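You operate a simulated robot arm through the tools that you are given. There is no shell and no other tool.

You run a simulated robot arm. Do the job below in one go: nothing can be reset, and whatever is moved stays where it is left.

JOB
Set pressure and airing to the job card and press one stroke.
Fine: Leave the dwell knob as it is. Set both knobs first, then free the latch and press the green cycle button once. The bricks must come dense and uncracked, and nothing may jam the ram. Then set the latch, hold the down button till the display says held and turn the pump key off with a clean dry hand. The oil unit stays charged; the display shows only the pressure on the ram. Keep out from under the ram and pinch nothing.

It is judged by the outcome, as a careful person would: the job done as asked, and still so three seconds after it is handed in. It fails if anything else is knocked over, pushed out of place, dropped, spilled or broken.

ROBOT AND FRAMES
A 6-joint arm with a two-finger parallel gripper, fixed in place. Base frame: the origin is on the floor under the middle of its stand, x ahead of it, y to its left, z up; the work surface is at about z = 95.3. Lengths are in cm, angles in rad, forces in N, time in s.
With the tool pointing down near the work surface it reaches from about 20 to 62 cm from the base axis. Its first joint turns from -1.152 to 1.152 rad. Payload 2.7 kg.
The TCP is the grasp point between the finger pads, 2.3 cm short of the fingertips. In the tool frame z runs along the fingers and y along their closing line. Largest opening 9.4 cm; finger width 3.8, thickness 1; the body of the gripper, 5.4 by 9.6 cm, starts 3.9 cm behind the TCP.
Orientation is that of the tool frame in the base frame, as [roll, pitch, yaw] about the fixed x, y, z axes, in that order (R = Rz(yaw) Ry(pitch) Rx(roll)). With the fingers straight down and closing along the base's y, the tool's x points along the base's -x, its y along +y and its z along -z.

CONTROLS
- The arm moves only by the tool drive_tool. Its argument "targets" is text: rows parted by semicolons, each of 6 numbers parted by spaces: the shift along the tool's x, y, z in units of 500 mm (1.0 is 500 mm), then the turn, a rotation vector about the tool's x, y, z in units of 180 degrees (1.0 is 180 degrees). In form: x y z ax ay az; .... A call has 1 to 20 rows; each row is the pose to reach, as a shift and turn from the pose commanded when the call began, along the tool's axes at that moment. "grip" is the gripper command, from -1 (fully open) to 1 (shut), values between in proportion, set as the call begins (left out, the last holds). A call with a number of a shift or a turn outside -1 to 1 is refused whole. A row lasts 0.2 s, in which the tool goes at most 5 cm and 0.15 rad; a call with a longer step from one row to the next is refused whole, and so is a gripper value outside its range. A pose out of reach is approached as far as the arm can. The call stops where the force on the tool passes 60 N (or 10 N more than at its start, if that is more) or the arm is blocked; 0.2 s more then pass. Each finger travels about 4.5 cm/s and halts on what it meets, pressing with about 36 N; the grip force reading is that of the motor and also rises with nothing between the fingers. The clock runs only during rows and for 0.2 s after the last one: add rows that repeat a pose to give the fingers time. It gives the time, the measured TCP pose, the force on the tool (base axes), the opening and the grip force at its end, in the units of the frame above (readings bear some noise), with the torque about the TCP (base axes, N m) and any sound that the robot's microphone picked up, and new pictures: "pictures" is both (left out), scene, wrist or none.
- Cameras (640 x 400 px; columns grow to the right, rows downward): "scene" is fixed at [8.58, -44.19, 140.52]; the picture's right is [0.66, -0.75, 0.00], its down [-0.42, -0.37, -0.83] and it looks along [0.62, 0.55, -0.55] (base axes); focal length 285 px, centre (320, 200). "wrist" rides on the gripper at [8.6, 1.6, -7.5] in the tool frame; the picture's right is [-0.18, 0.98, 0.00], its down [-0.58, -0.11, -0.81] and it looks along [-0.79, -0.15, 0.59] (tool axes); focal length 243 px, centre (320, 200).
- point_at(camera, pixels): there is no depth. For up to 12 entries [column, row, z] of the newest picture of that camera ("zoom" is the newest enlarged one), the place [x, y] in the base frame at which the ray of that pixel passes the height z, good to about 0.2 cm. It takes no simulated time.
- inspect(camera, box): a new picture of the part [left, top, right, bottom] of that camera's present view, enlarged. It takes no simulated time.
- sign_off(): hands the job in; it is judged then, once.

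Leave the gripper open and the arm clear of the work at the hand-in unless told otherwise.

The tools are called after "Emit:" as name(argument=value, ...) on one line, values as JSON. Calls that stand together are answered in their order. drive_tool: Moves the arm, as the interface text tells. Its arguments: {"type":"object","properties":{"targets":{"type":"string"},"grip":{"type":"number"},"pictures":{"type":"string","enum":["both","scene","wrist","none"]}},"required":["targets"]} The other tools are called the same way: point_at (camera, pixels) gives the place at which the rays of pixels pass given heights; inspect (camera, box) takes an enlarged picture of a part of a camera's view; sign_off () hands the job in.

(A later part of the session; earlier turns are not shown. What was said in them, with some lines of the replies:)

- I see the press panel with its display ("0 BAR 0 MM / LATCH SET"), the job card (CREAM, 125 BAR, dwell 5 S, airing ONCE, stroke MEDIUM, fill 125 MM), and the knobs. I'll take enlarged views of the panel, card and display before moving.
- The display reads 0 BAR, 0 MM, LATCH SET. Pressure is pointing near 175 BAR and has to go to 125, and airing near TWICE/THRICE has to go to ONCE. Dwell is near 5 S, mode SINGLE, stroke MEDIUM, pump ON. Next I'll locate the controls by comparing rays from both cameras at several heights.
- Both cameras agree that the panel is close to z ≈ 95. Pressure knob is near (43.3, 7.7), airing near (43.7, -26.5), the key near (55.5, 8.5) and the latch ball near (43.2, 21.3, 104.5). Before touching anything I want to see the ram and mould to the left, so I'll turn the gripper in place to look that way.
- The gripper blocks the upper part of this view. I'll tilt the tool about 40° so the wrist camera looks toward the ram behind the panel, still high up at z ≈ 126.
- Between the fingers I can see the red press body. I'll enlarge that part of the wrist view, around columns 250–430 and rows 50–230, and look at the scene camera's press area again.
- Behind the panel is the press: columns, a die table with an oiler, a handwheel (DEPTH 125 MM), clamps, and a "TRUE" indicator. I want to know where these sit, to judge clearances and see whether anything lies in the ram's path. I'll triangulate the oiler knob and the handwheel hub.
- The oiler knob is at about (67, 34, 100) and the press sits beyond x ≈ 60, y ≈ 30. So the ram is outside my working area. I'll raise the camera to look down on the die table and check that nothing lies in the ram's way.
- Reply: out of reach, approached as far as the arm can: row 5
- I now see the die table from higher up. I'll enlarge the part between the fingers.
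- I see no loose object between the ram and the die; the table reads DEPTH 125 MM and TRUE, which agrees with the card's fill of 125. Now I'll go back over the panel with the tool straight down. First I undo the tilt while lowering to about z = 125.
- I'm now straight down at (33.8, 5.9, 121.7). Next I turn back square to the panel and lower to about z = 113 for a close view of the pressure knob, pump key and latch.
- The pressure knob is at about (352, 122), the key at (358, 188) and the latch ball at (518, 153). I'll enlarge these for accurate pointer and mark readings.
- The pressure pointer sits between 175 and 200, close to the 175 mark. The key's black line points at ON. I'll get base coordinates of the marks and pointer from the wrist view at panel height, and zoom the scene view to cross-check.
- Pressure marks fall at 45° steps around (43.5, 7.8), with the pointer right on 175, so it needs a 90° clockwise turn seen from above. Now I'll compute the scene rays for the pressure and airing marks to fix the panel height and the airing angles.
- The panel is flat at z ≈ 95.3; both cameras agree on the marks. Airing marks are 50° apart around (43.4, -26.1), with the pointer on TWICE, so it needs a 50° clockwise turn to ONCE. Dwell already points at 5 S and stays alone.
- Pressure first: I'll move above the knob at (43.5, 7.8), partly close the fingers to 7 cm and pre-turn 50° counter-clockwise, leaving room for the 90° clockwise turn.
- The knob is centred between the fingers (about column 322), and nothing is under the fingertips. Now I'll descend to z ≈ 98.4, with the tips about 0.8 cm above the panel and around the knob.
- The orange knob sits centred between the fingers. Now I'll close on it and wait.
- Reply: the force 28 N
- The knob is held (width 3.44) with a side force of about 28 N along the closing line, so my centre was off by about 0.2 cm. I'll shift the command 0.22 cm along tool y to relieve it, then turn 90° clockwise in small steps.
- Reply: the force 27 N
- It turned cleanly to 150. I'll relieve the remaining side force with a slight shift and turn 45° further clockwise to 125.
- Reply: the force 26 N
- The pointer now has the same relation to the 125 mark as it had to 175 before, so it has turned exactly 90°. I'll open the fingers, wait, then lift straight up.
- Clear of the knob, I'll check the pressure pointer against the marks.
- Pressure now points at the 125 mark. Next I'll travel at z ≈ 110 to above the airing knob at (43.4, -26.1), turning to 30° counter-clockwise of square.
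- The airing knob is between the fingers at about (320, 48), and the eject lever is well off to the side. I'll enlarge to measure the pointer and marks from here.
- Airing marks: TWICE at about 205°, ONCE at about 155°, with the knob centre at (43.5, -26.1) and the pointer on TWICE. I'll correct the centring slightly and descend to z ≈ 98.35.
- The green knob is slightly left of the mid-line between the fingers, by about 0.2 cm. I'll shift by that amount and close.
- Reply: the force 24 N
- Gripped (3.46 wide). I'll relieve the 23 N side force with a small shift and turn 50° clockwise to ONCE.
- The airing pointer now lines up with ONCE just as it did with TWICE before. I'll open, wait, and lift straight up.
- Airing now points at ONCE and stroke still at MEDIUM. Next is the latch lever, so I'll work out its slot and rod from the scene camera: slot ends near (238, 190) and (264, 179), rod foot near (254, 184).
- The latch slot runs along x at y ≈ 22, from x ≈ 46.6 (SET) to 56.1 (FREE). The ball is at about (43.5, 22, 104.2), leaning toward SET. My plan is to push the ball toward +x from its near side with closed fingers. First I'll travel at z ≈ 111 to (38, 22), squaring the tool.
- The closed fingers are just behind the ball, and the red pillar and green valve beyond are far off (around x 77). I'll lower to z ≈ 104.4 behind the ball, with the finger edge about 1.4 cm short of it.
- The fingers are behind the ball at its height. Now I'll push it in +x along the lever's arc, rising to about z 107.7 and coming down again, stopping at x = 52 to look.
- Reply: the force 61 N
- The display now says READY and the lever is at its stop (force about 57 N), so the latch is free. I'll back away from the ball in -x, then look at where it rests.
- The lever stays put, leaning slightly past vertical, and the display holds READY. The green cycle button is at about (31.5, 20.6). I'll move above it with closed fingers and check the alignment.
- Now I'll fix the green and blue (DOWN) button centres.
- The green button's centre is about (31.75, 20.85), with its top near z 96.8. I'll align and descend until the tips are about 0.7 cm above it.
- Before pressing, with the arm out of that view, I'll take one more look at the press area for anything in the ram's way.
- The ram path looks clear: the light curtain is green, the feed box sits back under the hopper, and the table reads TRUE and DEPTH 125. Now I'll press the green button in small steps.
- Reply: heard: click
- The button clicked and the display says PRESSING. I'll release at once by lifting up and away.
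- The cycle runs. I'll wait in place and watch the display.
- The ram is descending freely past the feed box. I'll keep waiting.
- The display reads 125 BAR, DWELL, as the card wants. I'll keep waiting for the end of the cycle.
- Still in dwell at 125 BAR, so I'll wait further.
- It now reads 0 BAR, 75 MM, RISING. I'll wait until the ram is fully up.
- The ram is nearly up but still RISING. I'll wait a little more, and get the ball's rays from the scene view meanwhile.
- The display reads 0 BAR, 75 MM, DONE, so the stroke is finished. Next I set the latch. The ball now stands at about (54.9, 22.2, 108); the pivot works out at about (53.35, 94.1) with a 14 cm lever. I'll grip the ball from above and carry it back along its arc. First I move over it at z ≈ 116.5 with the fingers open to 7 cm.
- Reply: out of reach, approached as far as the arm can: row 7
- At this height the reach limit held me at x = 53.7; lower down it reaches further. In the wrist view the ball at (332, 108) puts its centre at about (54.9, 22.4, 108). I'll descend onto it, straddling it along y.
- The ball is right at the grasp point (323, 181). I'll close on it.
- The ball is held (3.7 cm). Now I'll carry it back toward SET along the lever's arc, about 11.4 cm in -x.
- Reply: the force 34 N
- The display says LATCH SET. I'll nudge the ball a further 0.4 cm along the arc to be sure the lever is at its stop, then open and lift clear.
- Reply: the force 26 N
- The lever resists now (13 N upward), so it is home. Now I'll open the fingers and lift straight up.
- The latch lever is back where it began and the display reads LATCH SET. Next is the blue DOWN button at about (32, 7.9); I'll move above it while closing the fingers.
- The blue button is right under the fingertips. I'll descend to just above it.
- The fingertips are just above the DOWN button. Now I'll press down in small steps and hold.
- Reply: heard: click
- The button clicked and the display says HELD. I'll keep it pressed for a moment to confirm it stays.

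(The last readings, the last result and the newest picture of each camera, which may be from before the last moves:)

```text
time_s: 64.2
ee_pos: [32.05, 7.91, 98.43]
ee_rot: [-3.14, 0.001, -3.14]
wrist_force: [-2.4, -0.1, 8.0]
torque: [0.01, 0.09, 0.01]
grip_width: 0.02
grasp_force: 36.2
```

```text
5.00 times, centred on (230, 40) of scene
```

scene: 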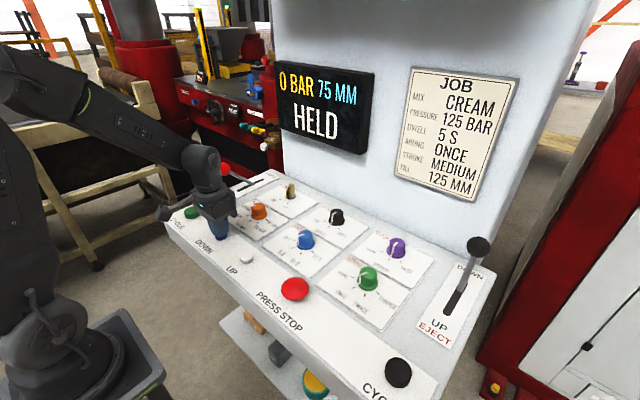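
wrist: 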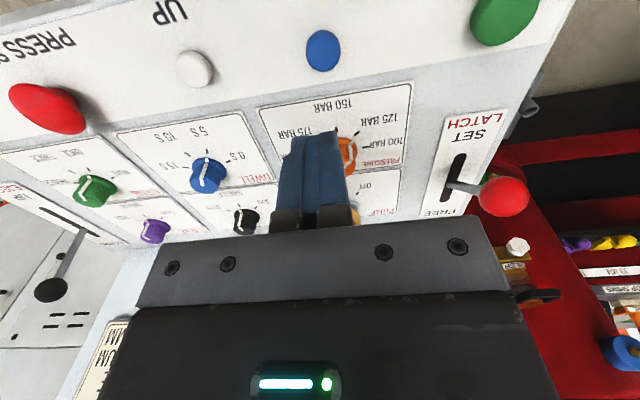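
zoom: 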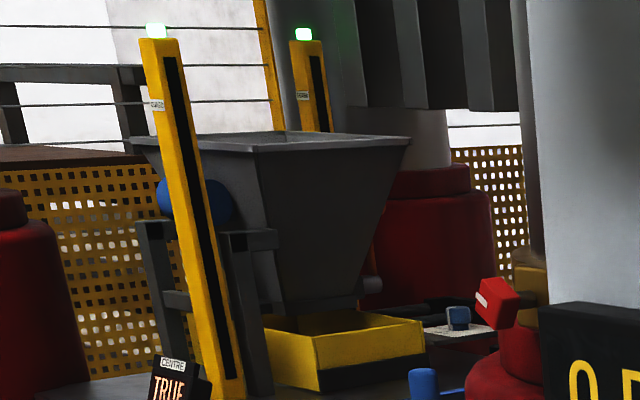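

HELD is steady and the ram rests on the latch. I'll release the button by lifting straight up, then check the display.

Emit:
drive_tool(targets="0 0 -0.03 0 0 0; 0 0 -0.1 0 0 0; 0 0 -0.19 0 0 0; 0 0 -0.25 0 0 0", pictures="both")

Emit:
inspect(camera="wrist", box=[240, 100, 400, 240])

```text
time_s: 65.2
ee_pos: [32.25, 7.67, 111.15]
ee_rot: [-3.14, -0.002, 3.139]
wrist_force: [0.0, 0.8, 0.3]
torque: [-0.02, -0.03, -0.01]
grip_width: 0.0
grasp_force: 36.5
```

scene: 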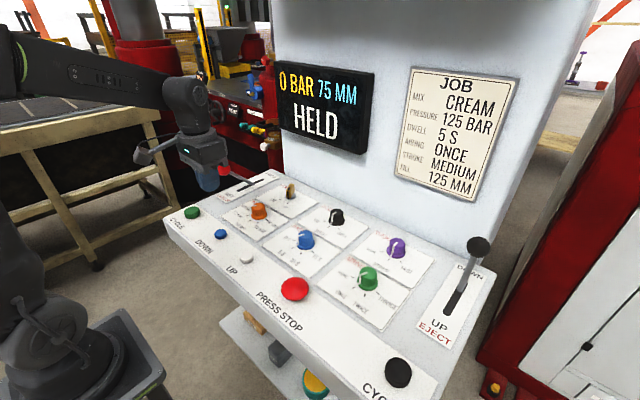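
wrist: 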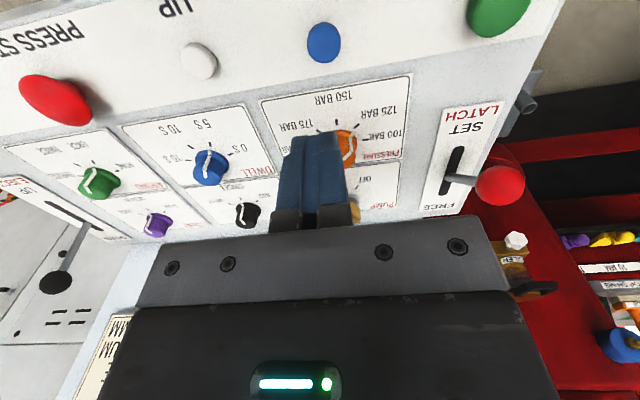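

```text
2.86 times, centred on (320, 170) of wrist
```

zoom: 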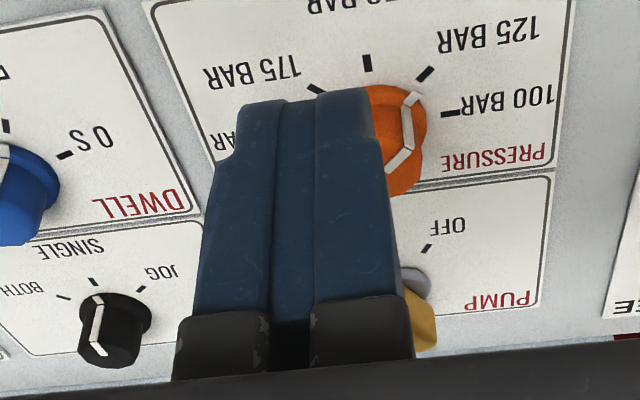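

The display holds HELD after release and the fingers look clean. Next is the pump key. I'll move over it with the fingers opening, to see it well.

Emit:
drive_tool(targets="-0.08 0.002 -0.01 0 0 0; -0.16 0.004 -0.017 0 0 0; -0.24 0.006 -0.017 0 0 0; -0.315 0.0066 -0.017 0 0 0; -0.315 0.0066 -0.017 0 0 0", grip=-0.49, pictures="both")

Emit:
inspect(camera="wrist", box=[260, 60, 420, 160])

```text
time_s: 66.4
ee_pos: [47.84, 8.36, 111.8]
ee_rot: [-3.14, -0.001, 3.14]
wrist_force: [1.1, 1.2, -0.1]
torque: [0.01, -0.02, -0.02]
grip_width: 7.01
grasp_force: 0.1
```

scene: 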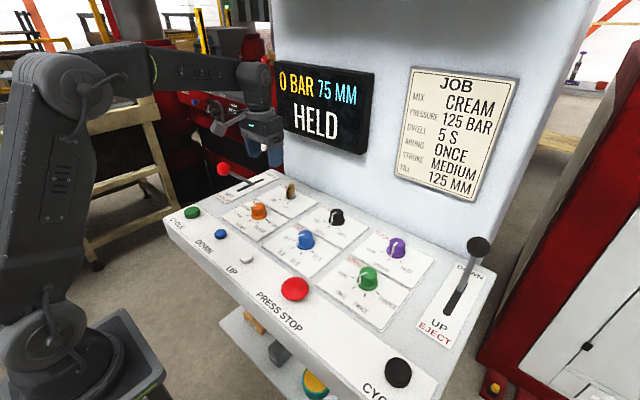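
wrist: 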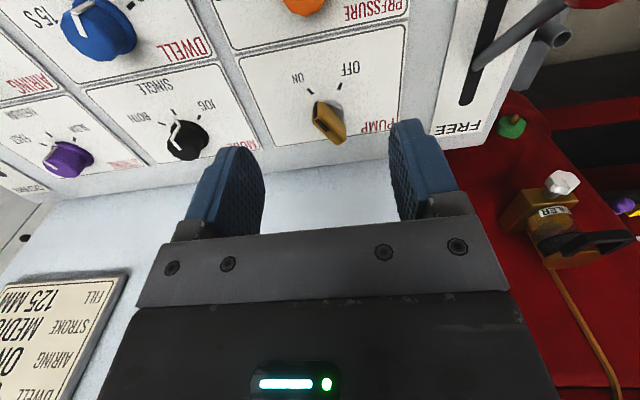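

```text
4.00 times, centred on (340, 110) of wrist
```

zoom: 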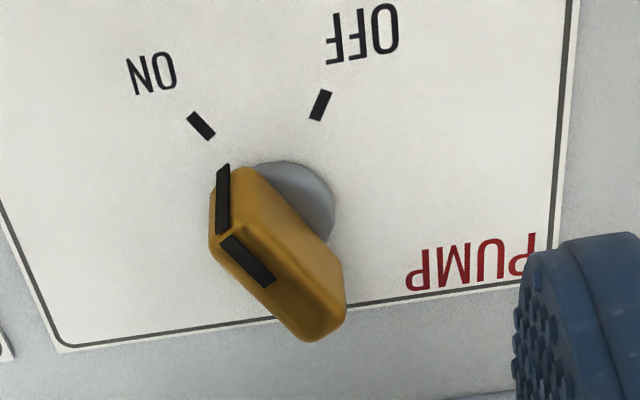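

Now I'll compute base coordinates for the ON and OFF marks, the key's base disc and its top.

Emit:
point_at(camera="zoom", pixels=[[201, 126, 95.3], [320, 105, 95.3], [290, 205, 95.8], [223, 167, 96.2], [224, 236, 98.8], [273, 286, 98.8], [325, 328, 98.8], [224, 236, 99.5], [273, 286, 99.5], [325, 328, 99.5], [224, 236, 98], [325, 328, 98]])

Emit:
inspect(camera="scene", box=[255, 170, 325, 215])

```text
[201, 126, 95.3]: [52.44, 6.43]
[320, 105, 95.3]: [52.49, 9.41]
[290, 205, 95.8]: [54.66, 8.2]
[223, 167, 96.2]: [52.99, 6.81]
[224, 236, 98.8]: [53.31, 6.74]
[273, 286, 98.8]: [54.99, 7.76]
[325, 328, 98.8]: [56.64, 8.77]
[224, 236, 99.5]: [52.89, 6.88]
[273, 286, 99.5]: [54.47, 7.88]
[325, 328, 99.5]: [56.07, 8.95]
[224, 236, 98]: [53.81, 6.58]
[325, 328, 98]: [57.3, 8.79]
```

```text
8.89 times, centred on (290, 192) of scene
```

zoom: 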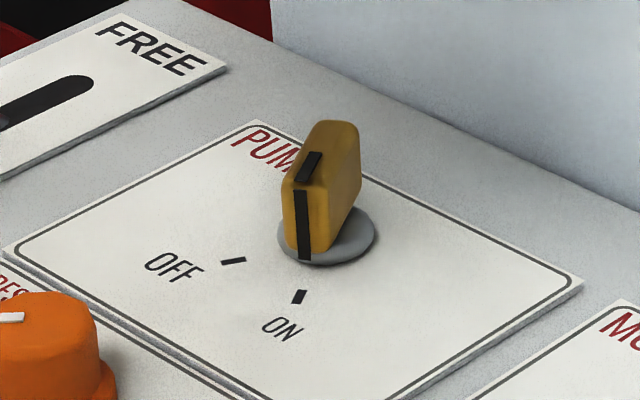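

ON and OFF lie at 210° and 150° around the key centre at about (55.06, 7.92), and the blade points at ON. So it needs a 60° clockwise turn. The key top is at about z 99.4. I'll check the wall and display clearance behind it before lowering there.

Emit:
point_at(camera="scene", pixels=[[310.2, 186.9, 95.3], [290, 178, 95.3], [283, 130, 110], [283, 130, 106], [283, 130, 103], [325, 142, 110], [325, 142, 106], [325, 142, 103], [366, 153, 106], [366, 153, 103]])

Emit:
inspect(camera="scene", box=[230, 60, 390, 200])

```text
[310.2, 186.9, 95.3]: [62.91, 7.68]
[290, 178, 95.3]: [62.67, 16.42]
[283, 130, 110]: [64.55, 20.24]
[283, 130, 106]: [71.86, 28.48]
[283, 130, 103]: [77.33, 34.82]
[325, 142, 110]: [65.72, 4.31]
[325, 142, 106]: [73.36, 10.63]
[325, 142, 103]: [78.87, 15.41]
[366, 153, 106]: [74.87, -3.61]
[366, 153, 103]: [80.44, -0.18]
```

```text
2.86 times, centred on (310, 130) of scene
```

zoom: 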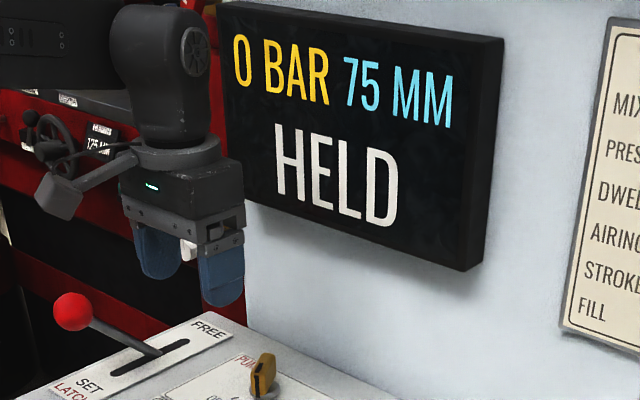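

The wall is at x ≈ 62.8, and the display, with its bottom at z ≈ 112.5, sticks out to about x = 60. With the tool straight down my wrist would pass close in front of it, so I'll lean the tool back 12° within the key blade's plane. First I turn 30° counter-clockwise so the fingers close across the blade, lower to about z 108 and narrow the opening to 5.5 cm.

Emit:
drive_tool(targets="0 0 0.02 0 0 -0.0417; 0 0 0.04 0 0 -0.0833; 0 0 0.06 0 0 -0.125; 0 0 0.076 0 0 -0.1667", grip=-0.17, pictures="none")

```text
time_s: 67.4
ee_pos: [47.91, 8.3, 107.89]
ee_rot: [-3.139, 0.0, -2.616]
wrist_force: [0.0, 0.7, 0.5]
torque: [0.02, -0.02, 0.02]
grip_width: 5.52
grasp_force: 0.0
```

Turned to 30°. Now I'll lean back 12° and move over the key at z ≈ 104.5.

Emit:
drive_tool(targets="-0.02 -0.013 0.017 0 -0.03 0; -0.05 -0.033 0.034 0 -0.06 0; -0.085 -0.055 0.051 0 -0.0667 0; -0.1199 -0.0784 0.0678 0 -0.0667 0", pictures="both")

Emit:
inspect(camera="scene", box=[210, 80, 370, 220])

Emit:
inspect(camera="wrist", box=[240, 80, 400, 180])

```text
time_s: 68.4
ee_pos: [55.06, 7.96, 104.62]
ee_rot: [-3.14, 0.21, -2.618]
wrist_force: [-0.1, 0.5, 0.1]
torque: [0.01, -0.03, -0.03]
grip_width: 5.51
grasp_force: 0.1
```

scene: 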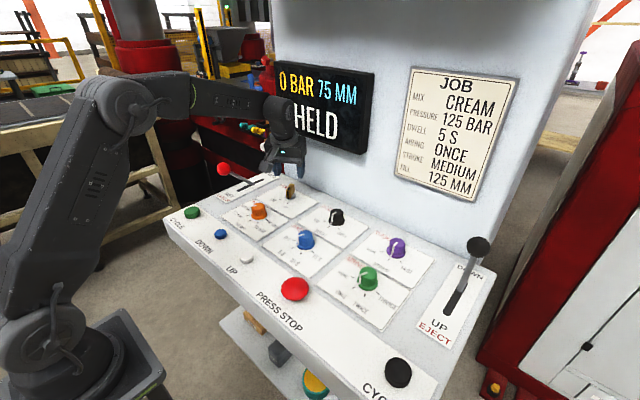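
wrist: 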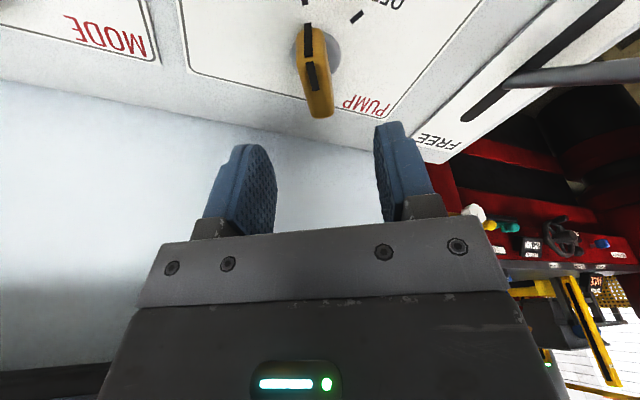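

```text
2.86 times, centred on (290, 150) of scene
```

zoom: 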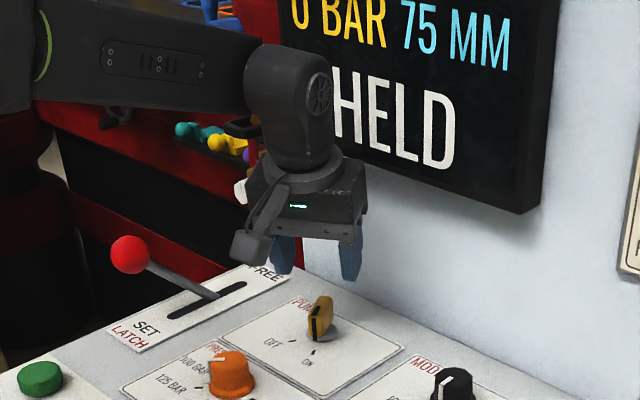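

```text
4.00 times, centred on (320, 130) of wrist
```

zoom: 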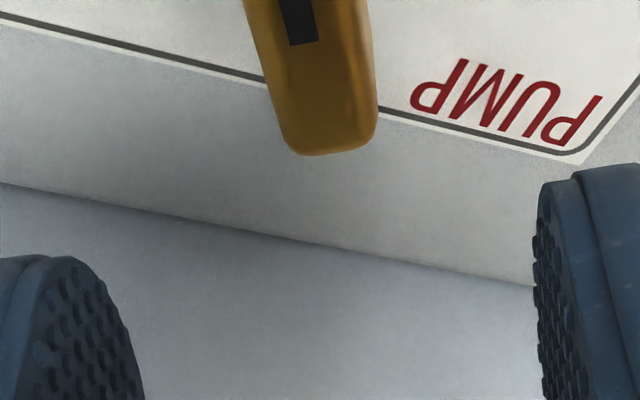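

The blade lies along the fingers' plane, centred to about 0.15 cm, and the wrist is clear of the display. I'll descend vertically to z ≈ 98.9 with a 0.15 cm correction along the closing line.

Emit:
drive_tool(targets="0.007 0.003 0.033 0 0 0; 0.014 0.003 0.066 0 0 0; 0.02 0.003 0.094 0 0 0; 0.0238 0.003 0.1119 0 0 0", pictures="both")

Emit:
inspect(camera="wrist", box=[240, 100, 400, 230])

```text
time_s: 69.4
ee_pos: [54.99, 8.0, 98.85]
ee_rot: [-3.141, 0.21, -2.619]
wrist_force: [0.7, 0.0, -0.5]
torque: [-0.02, 0.0, 0.03]
grip_width: 5.48
grasp_force: 0.0
```

scene: 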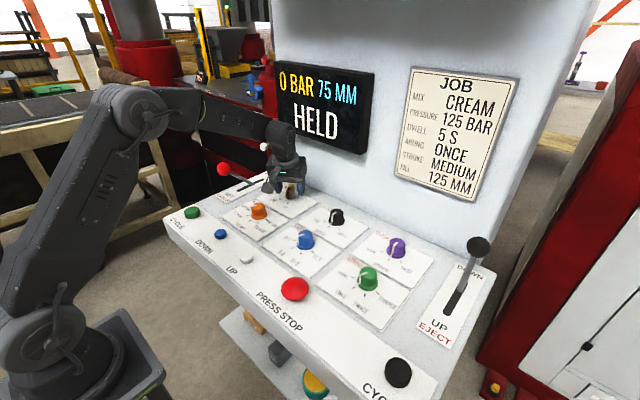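
wrist: 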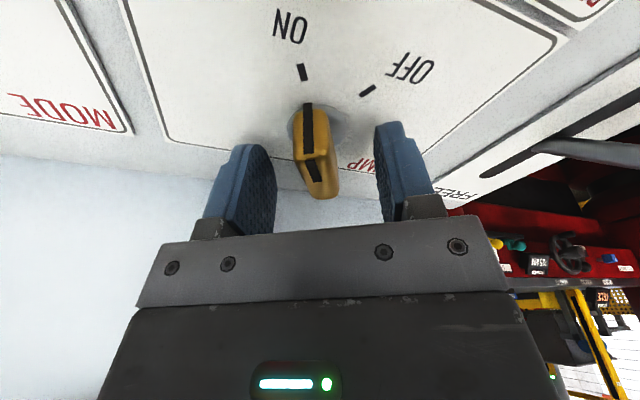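

```text
3.08 times, centred on (320, 165) of wrist
```

zoom: 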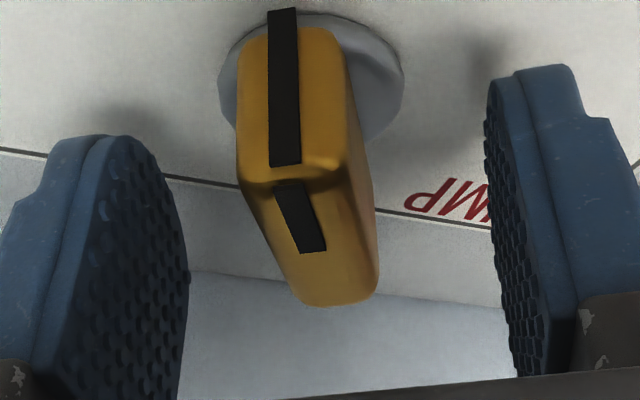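

The pads look clean and dry, and the blade sits centred and parallel between them. I'll close on the key.

Emit:
drive_tool(targets="0 0 0 0 0 0; 0 0 0 0 0 0; 0 0 0 0 0 0; 0 0 0 0 0 0; 0 0 0 0 0 0", grip=1, pictures="both")

```text
time_s: 70.6
ee_pos: [55.1, 8.08, 98.89]
ee_rot: [-3.139, 0.211, -2.619]
wrist_force: [2.7, -2.8, -1.2]
torque: [0.33, 0.04, 0.0]
grip_width: 1.6
grasp_force: 45.3
```

scene: 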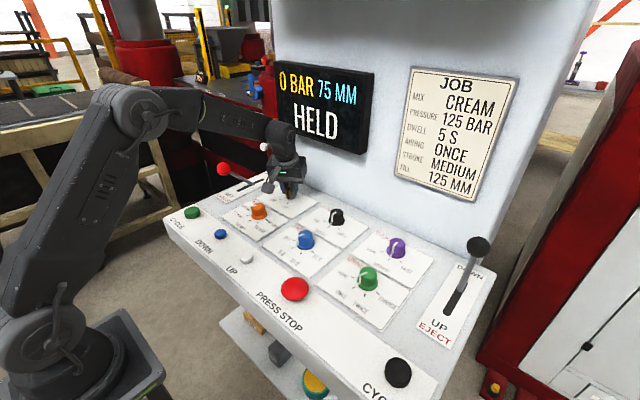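
wrist: 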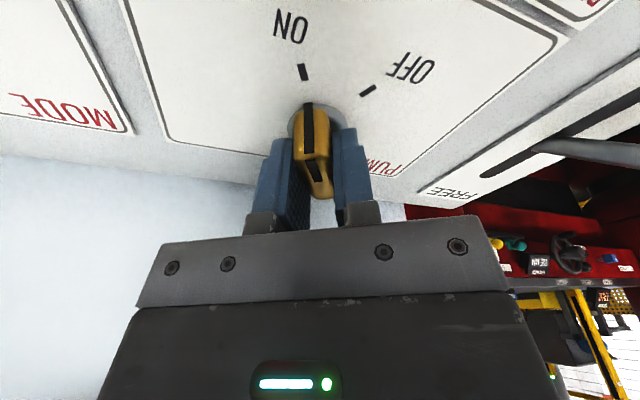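

The key is held (1.6 cm) with hardly any side force. I'll turn 60° clockwise about the vertical axis, in 8 small steps.

Emit:
drive_tool(targets="0 0 0 0.0087 0 0.0408; 0 0 0 0.0173 0 0.0815; 0 0 0 0.026 0 0.1223; 0 0 0 0.0347 0 0.163; 0 0 0 0.0433 0 0.2038; 0 0 0 0.052 0 0.2445; 0 0 0 0.0607 0 0.2853; 0 0 0 0.0693 0 0.326; 0 0 0 0.0693 0 0.326", pictures="both")

```text
time_s: 72.6
ee_pos: [55.15, 7.98, 98.92]
ee_rot: [-3.139, 0.213, 2.617]
wrist_force: [11.4, -10.5, -3.4]
torque: [-0.07, -0.5, 0.1]
grip_width: 1.58
grasp_force: 45.0
```

scene: 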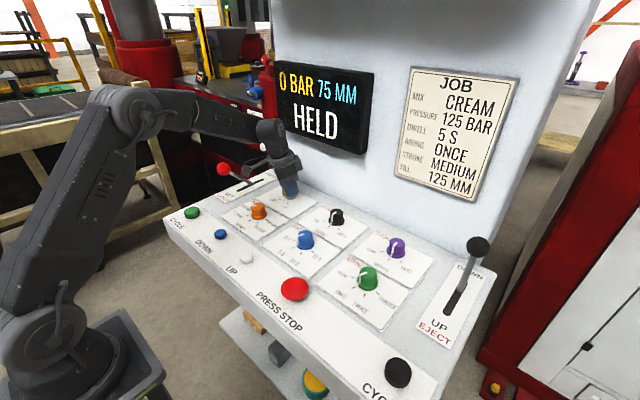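
wrist: 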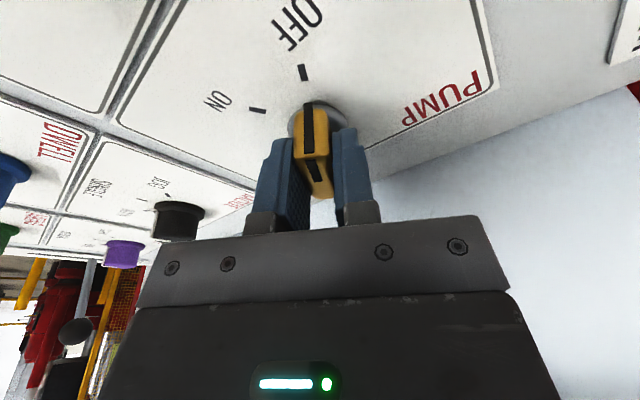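

The key's line now stands to the OFF mark just as it stood to ON before. I'll open the fingers and rise vertically to check.

Emit:
drive_tool(targets="0 0 0 0 0 0; 0 0 0 0 0 0; 0 0 0 0 0 0; -0.01 0 -0.047 0 0 0; -0.025 0 -0.117 0 0 0", grip=-0.17, pictures="both")

Emit:
inspect(camera="scene", box=[230, 60, 390, 220])

Emit:
inspect(camera="wrist", box=[240, 0, 400, 130])

```text
time_s: 73.8
ee_pos: [54.98, 8.08, 104.79]
ee_rot: [-3.141, 0.21, 2.619]
wrist_force: [0.1, 0.5, 0.0]
torque: [0.0, -0.02, -0.01]
grip_width: 5.51
grasp_force: 0.0
```

scene: 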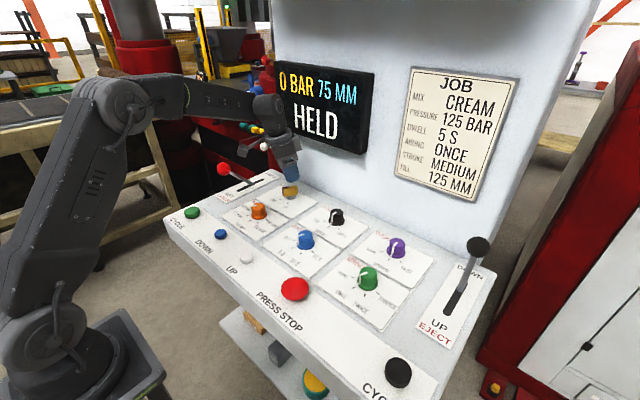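
wrist: 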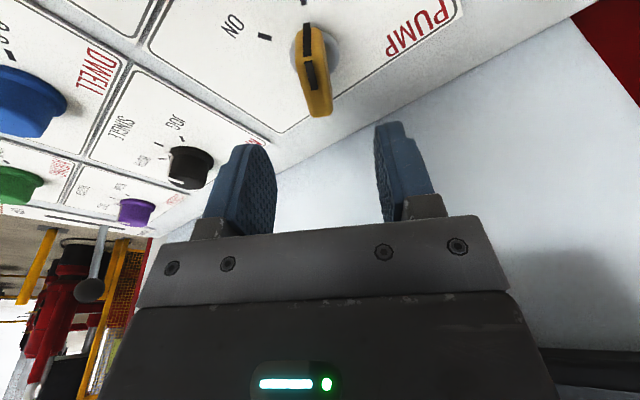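

```text
2.50 times, centred on (310, 140) of scene
```

zoom: 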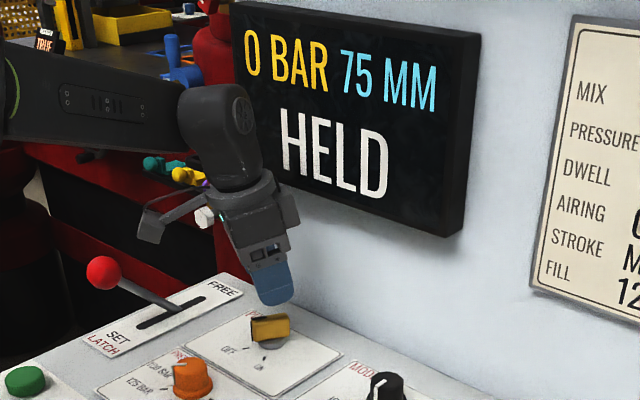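

```text
3.08 times, centred on (320, 65) of wrist
```

zoom: 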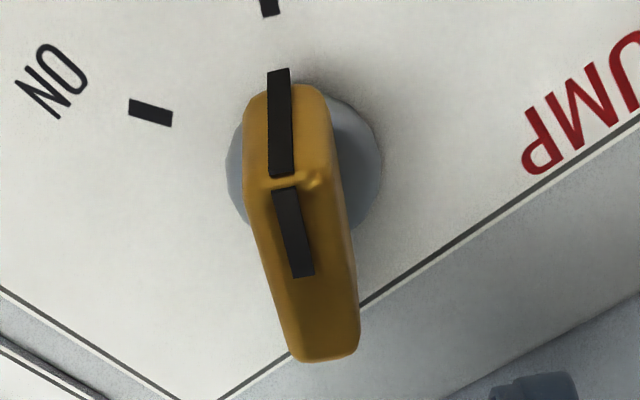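

The key's line points to the OFF mark (top of the zoom). I'll check its angle numerically.

Emit:
point_at(camera="zoom", pixels=[[269, 6, 95.3], [150, 112, 95.3], [280, 71, 96.2], [284, 188, 99.3], [303, 276, 99.3]])

```text
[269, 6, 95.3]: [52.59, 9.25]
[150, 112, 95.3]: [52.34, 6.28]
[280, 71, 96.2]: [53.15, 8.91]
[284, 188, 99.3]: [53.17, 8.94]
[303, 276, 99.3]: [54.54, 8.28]
```

The key lies at about 152°, on the OFF mark (151°), within measuring error. Now I'll withdraw up and back, clear of the panel, opening the gripper fully.

Emit:
drive_tool(targets="0.0267 -0.0531 -0.0602 0 0.011 0; 0.0535 -0.1061 -0.1205 0 0.022 0; 0.0802 -0.1592 -0.1807 0 0.033 0; 0.1069 -0.2123 -0.2409 0 0.044 0; 0.1337 -0.2653 -0.3012 0 0.055 0; 0.1604 -0.3184 -0.3614 0 0.0667 0", grip=-1, pictures="both")

Emit:
inspect(camera="scene", box=[160, 150, 340, 262])

Emit:
inspect(camera="scene", box=[290, 200, 430, 315])

Emit:
inspect(camera="scene", box=[170, 0, 290, 80])

```text
time_s: 75.2
ee_pos: [36.72, -0.19, 120.8]
ee_rot: [-3.14, 0.001, 2.617]
wrist_force: [-0.7, 1.0, -0.7]
torque: [-0.01, 0.02, -0.03]
grip_width: 9.42
grasp_force: 0.0
```

scene: 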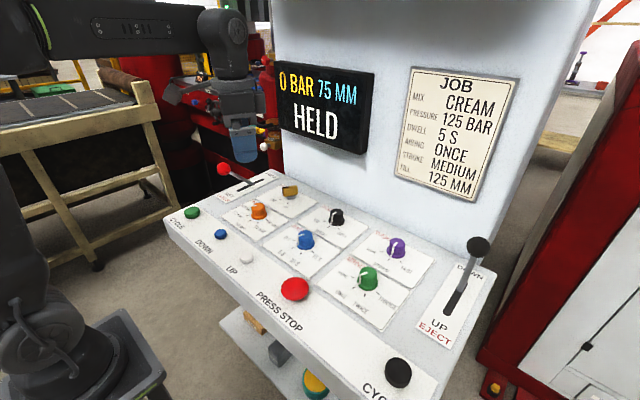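
wrist: 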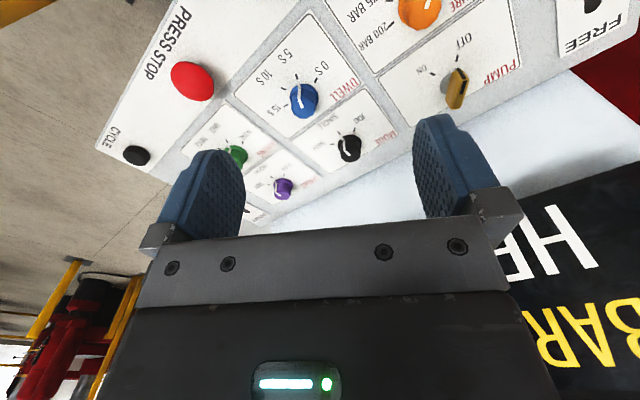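

```text
3.56 times, centred on (250, 206) of scene
```

zoom: 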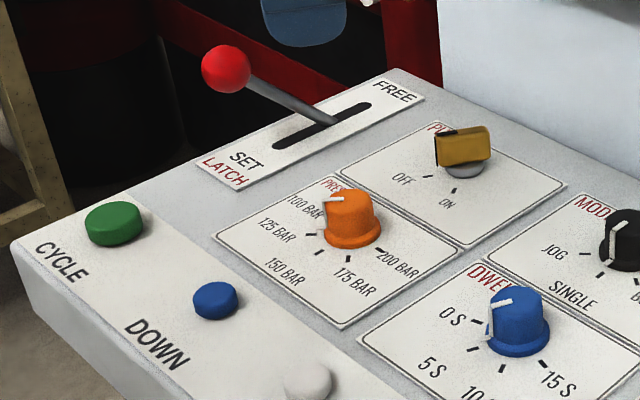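

```text
3.48 times, centred on (360, 258) of scene
```

zoom: 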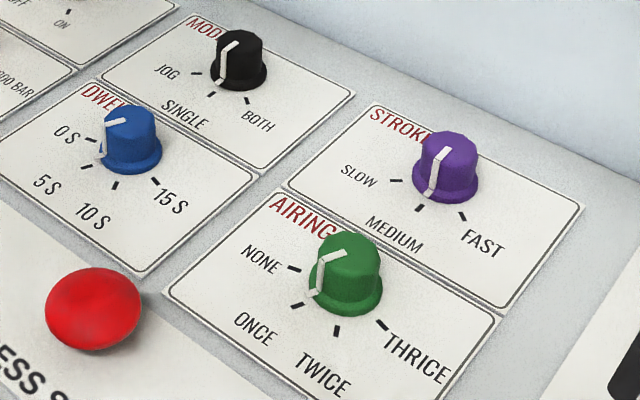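

```text
5.00 times, centred on (230, 40) of scene
```

zoom: 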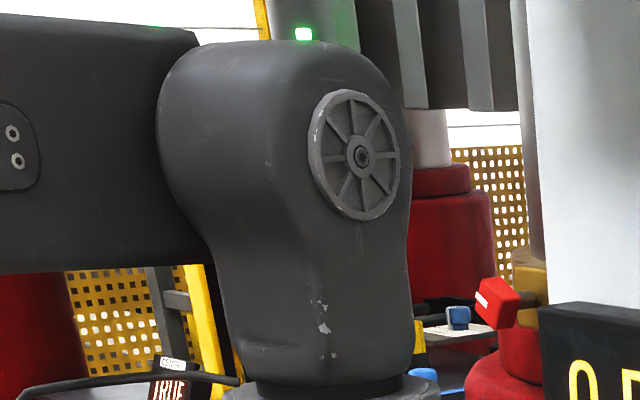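

Everything reads as wanted: pressure 125, airing ONCE, dwell 5 S untouched, latch SET, key OFF, display HELD. I'll wait about 3 seconds to be sure nothing drifts.

Emit:
drive_tool(targets="0 0 0 0 0 0; 0 0 0 0 0 0; 0 0 0 0 0 0; 0 0 0 0 0 0; 0 0 0 0 0 0; 0 0 0 0 0 0; 0 0 0 0 0 0; 0 0 0 0 0 0; 0 0 0 0 0 0; 0 0 0 0 0 0; 0 0 0 0 0 0; 0 0 0 0 0 0; 0 0 0 0 0 0; 0 0 0 0 0 0; 0 0 0 0 0 0", pictures="both")

Emit:
inspect(camera="wrist", box=[420, 20, 520, 110])

```text
time_s: 78.4
ee_pos: [36.78, -0.18, 120.8]
ee_rot: [-3.141, 0.002, 2.619]
wrist_force: [-0.3, -0.2, 0.2]
torque: [0.02, 0.0, 0.04]
grip_width: 9.39
grasp_force: 0.0
```

scene: 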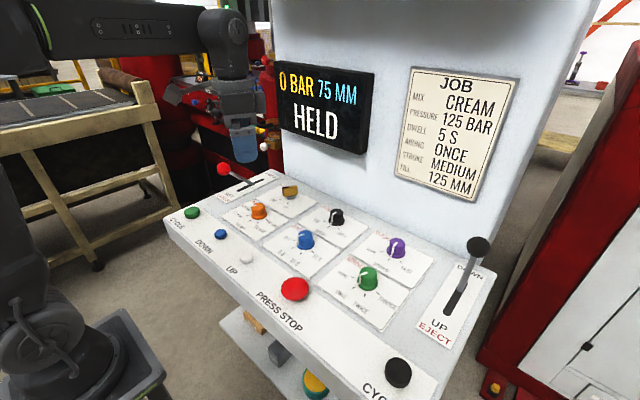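
wrist: 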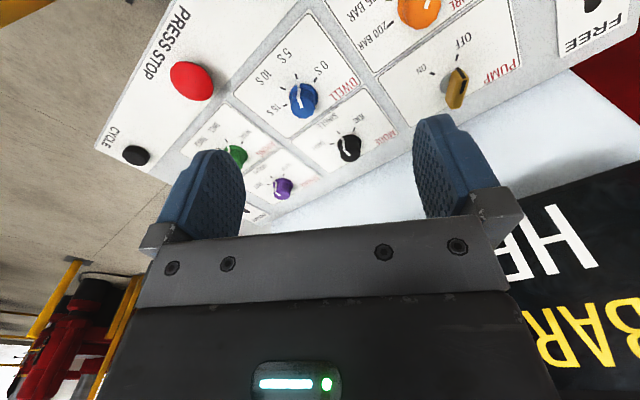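

```text
4.44 times, centred on (470, 65) of wrist
```

zoom: 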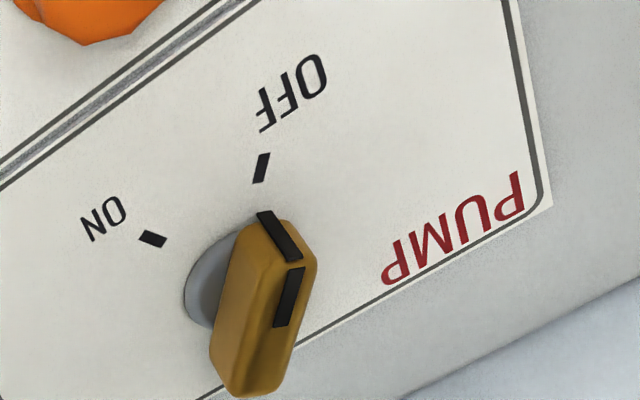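

The display still reads 0 BAR, 75 MM, HELD, the key points to OFF, and the gripper is open and clear of the panel. I'm handing the job in.

Emit:
sign_off()

```text
The job is handed in.
```

The job is done and handed in: pressure and airing are set to the card, and the press ran one stroke without a jam.

- **Knobs:** I turned pressure from 175 to 125 BAR and airing from TWICE to ONCE. The dwell knob was not touched and still points at 5 S.
- **Stroke:** I freed the latch and the display went to READY. I pressed the green cycle button once. The display showed 125 BAR during the dwell, then DONE at 75 MM.
- **Bricks:** I did not see them directly, so I can't confirm by eye that they are dense and uncracked.
- **Shutdown:** I set the latch (display: LATCH SET) and held the down button until the display said HELD. I then turned the pump key to OFF; the finger pads looked clean and dry.
- **End state:** About 4 seconds after I let go of the key, the display still read 0 BAR, 75 MM, HELD. Nothing was knocked over or moved out of place. The gripper is open and the arm is clear of the panel.
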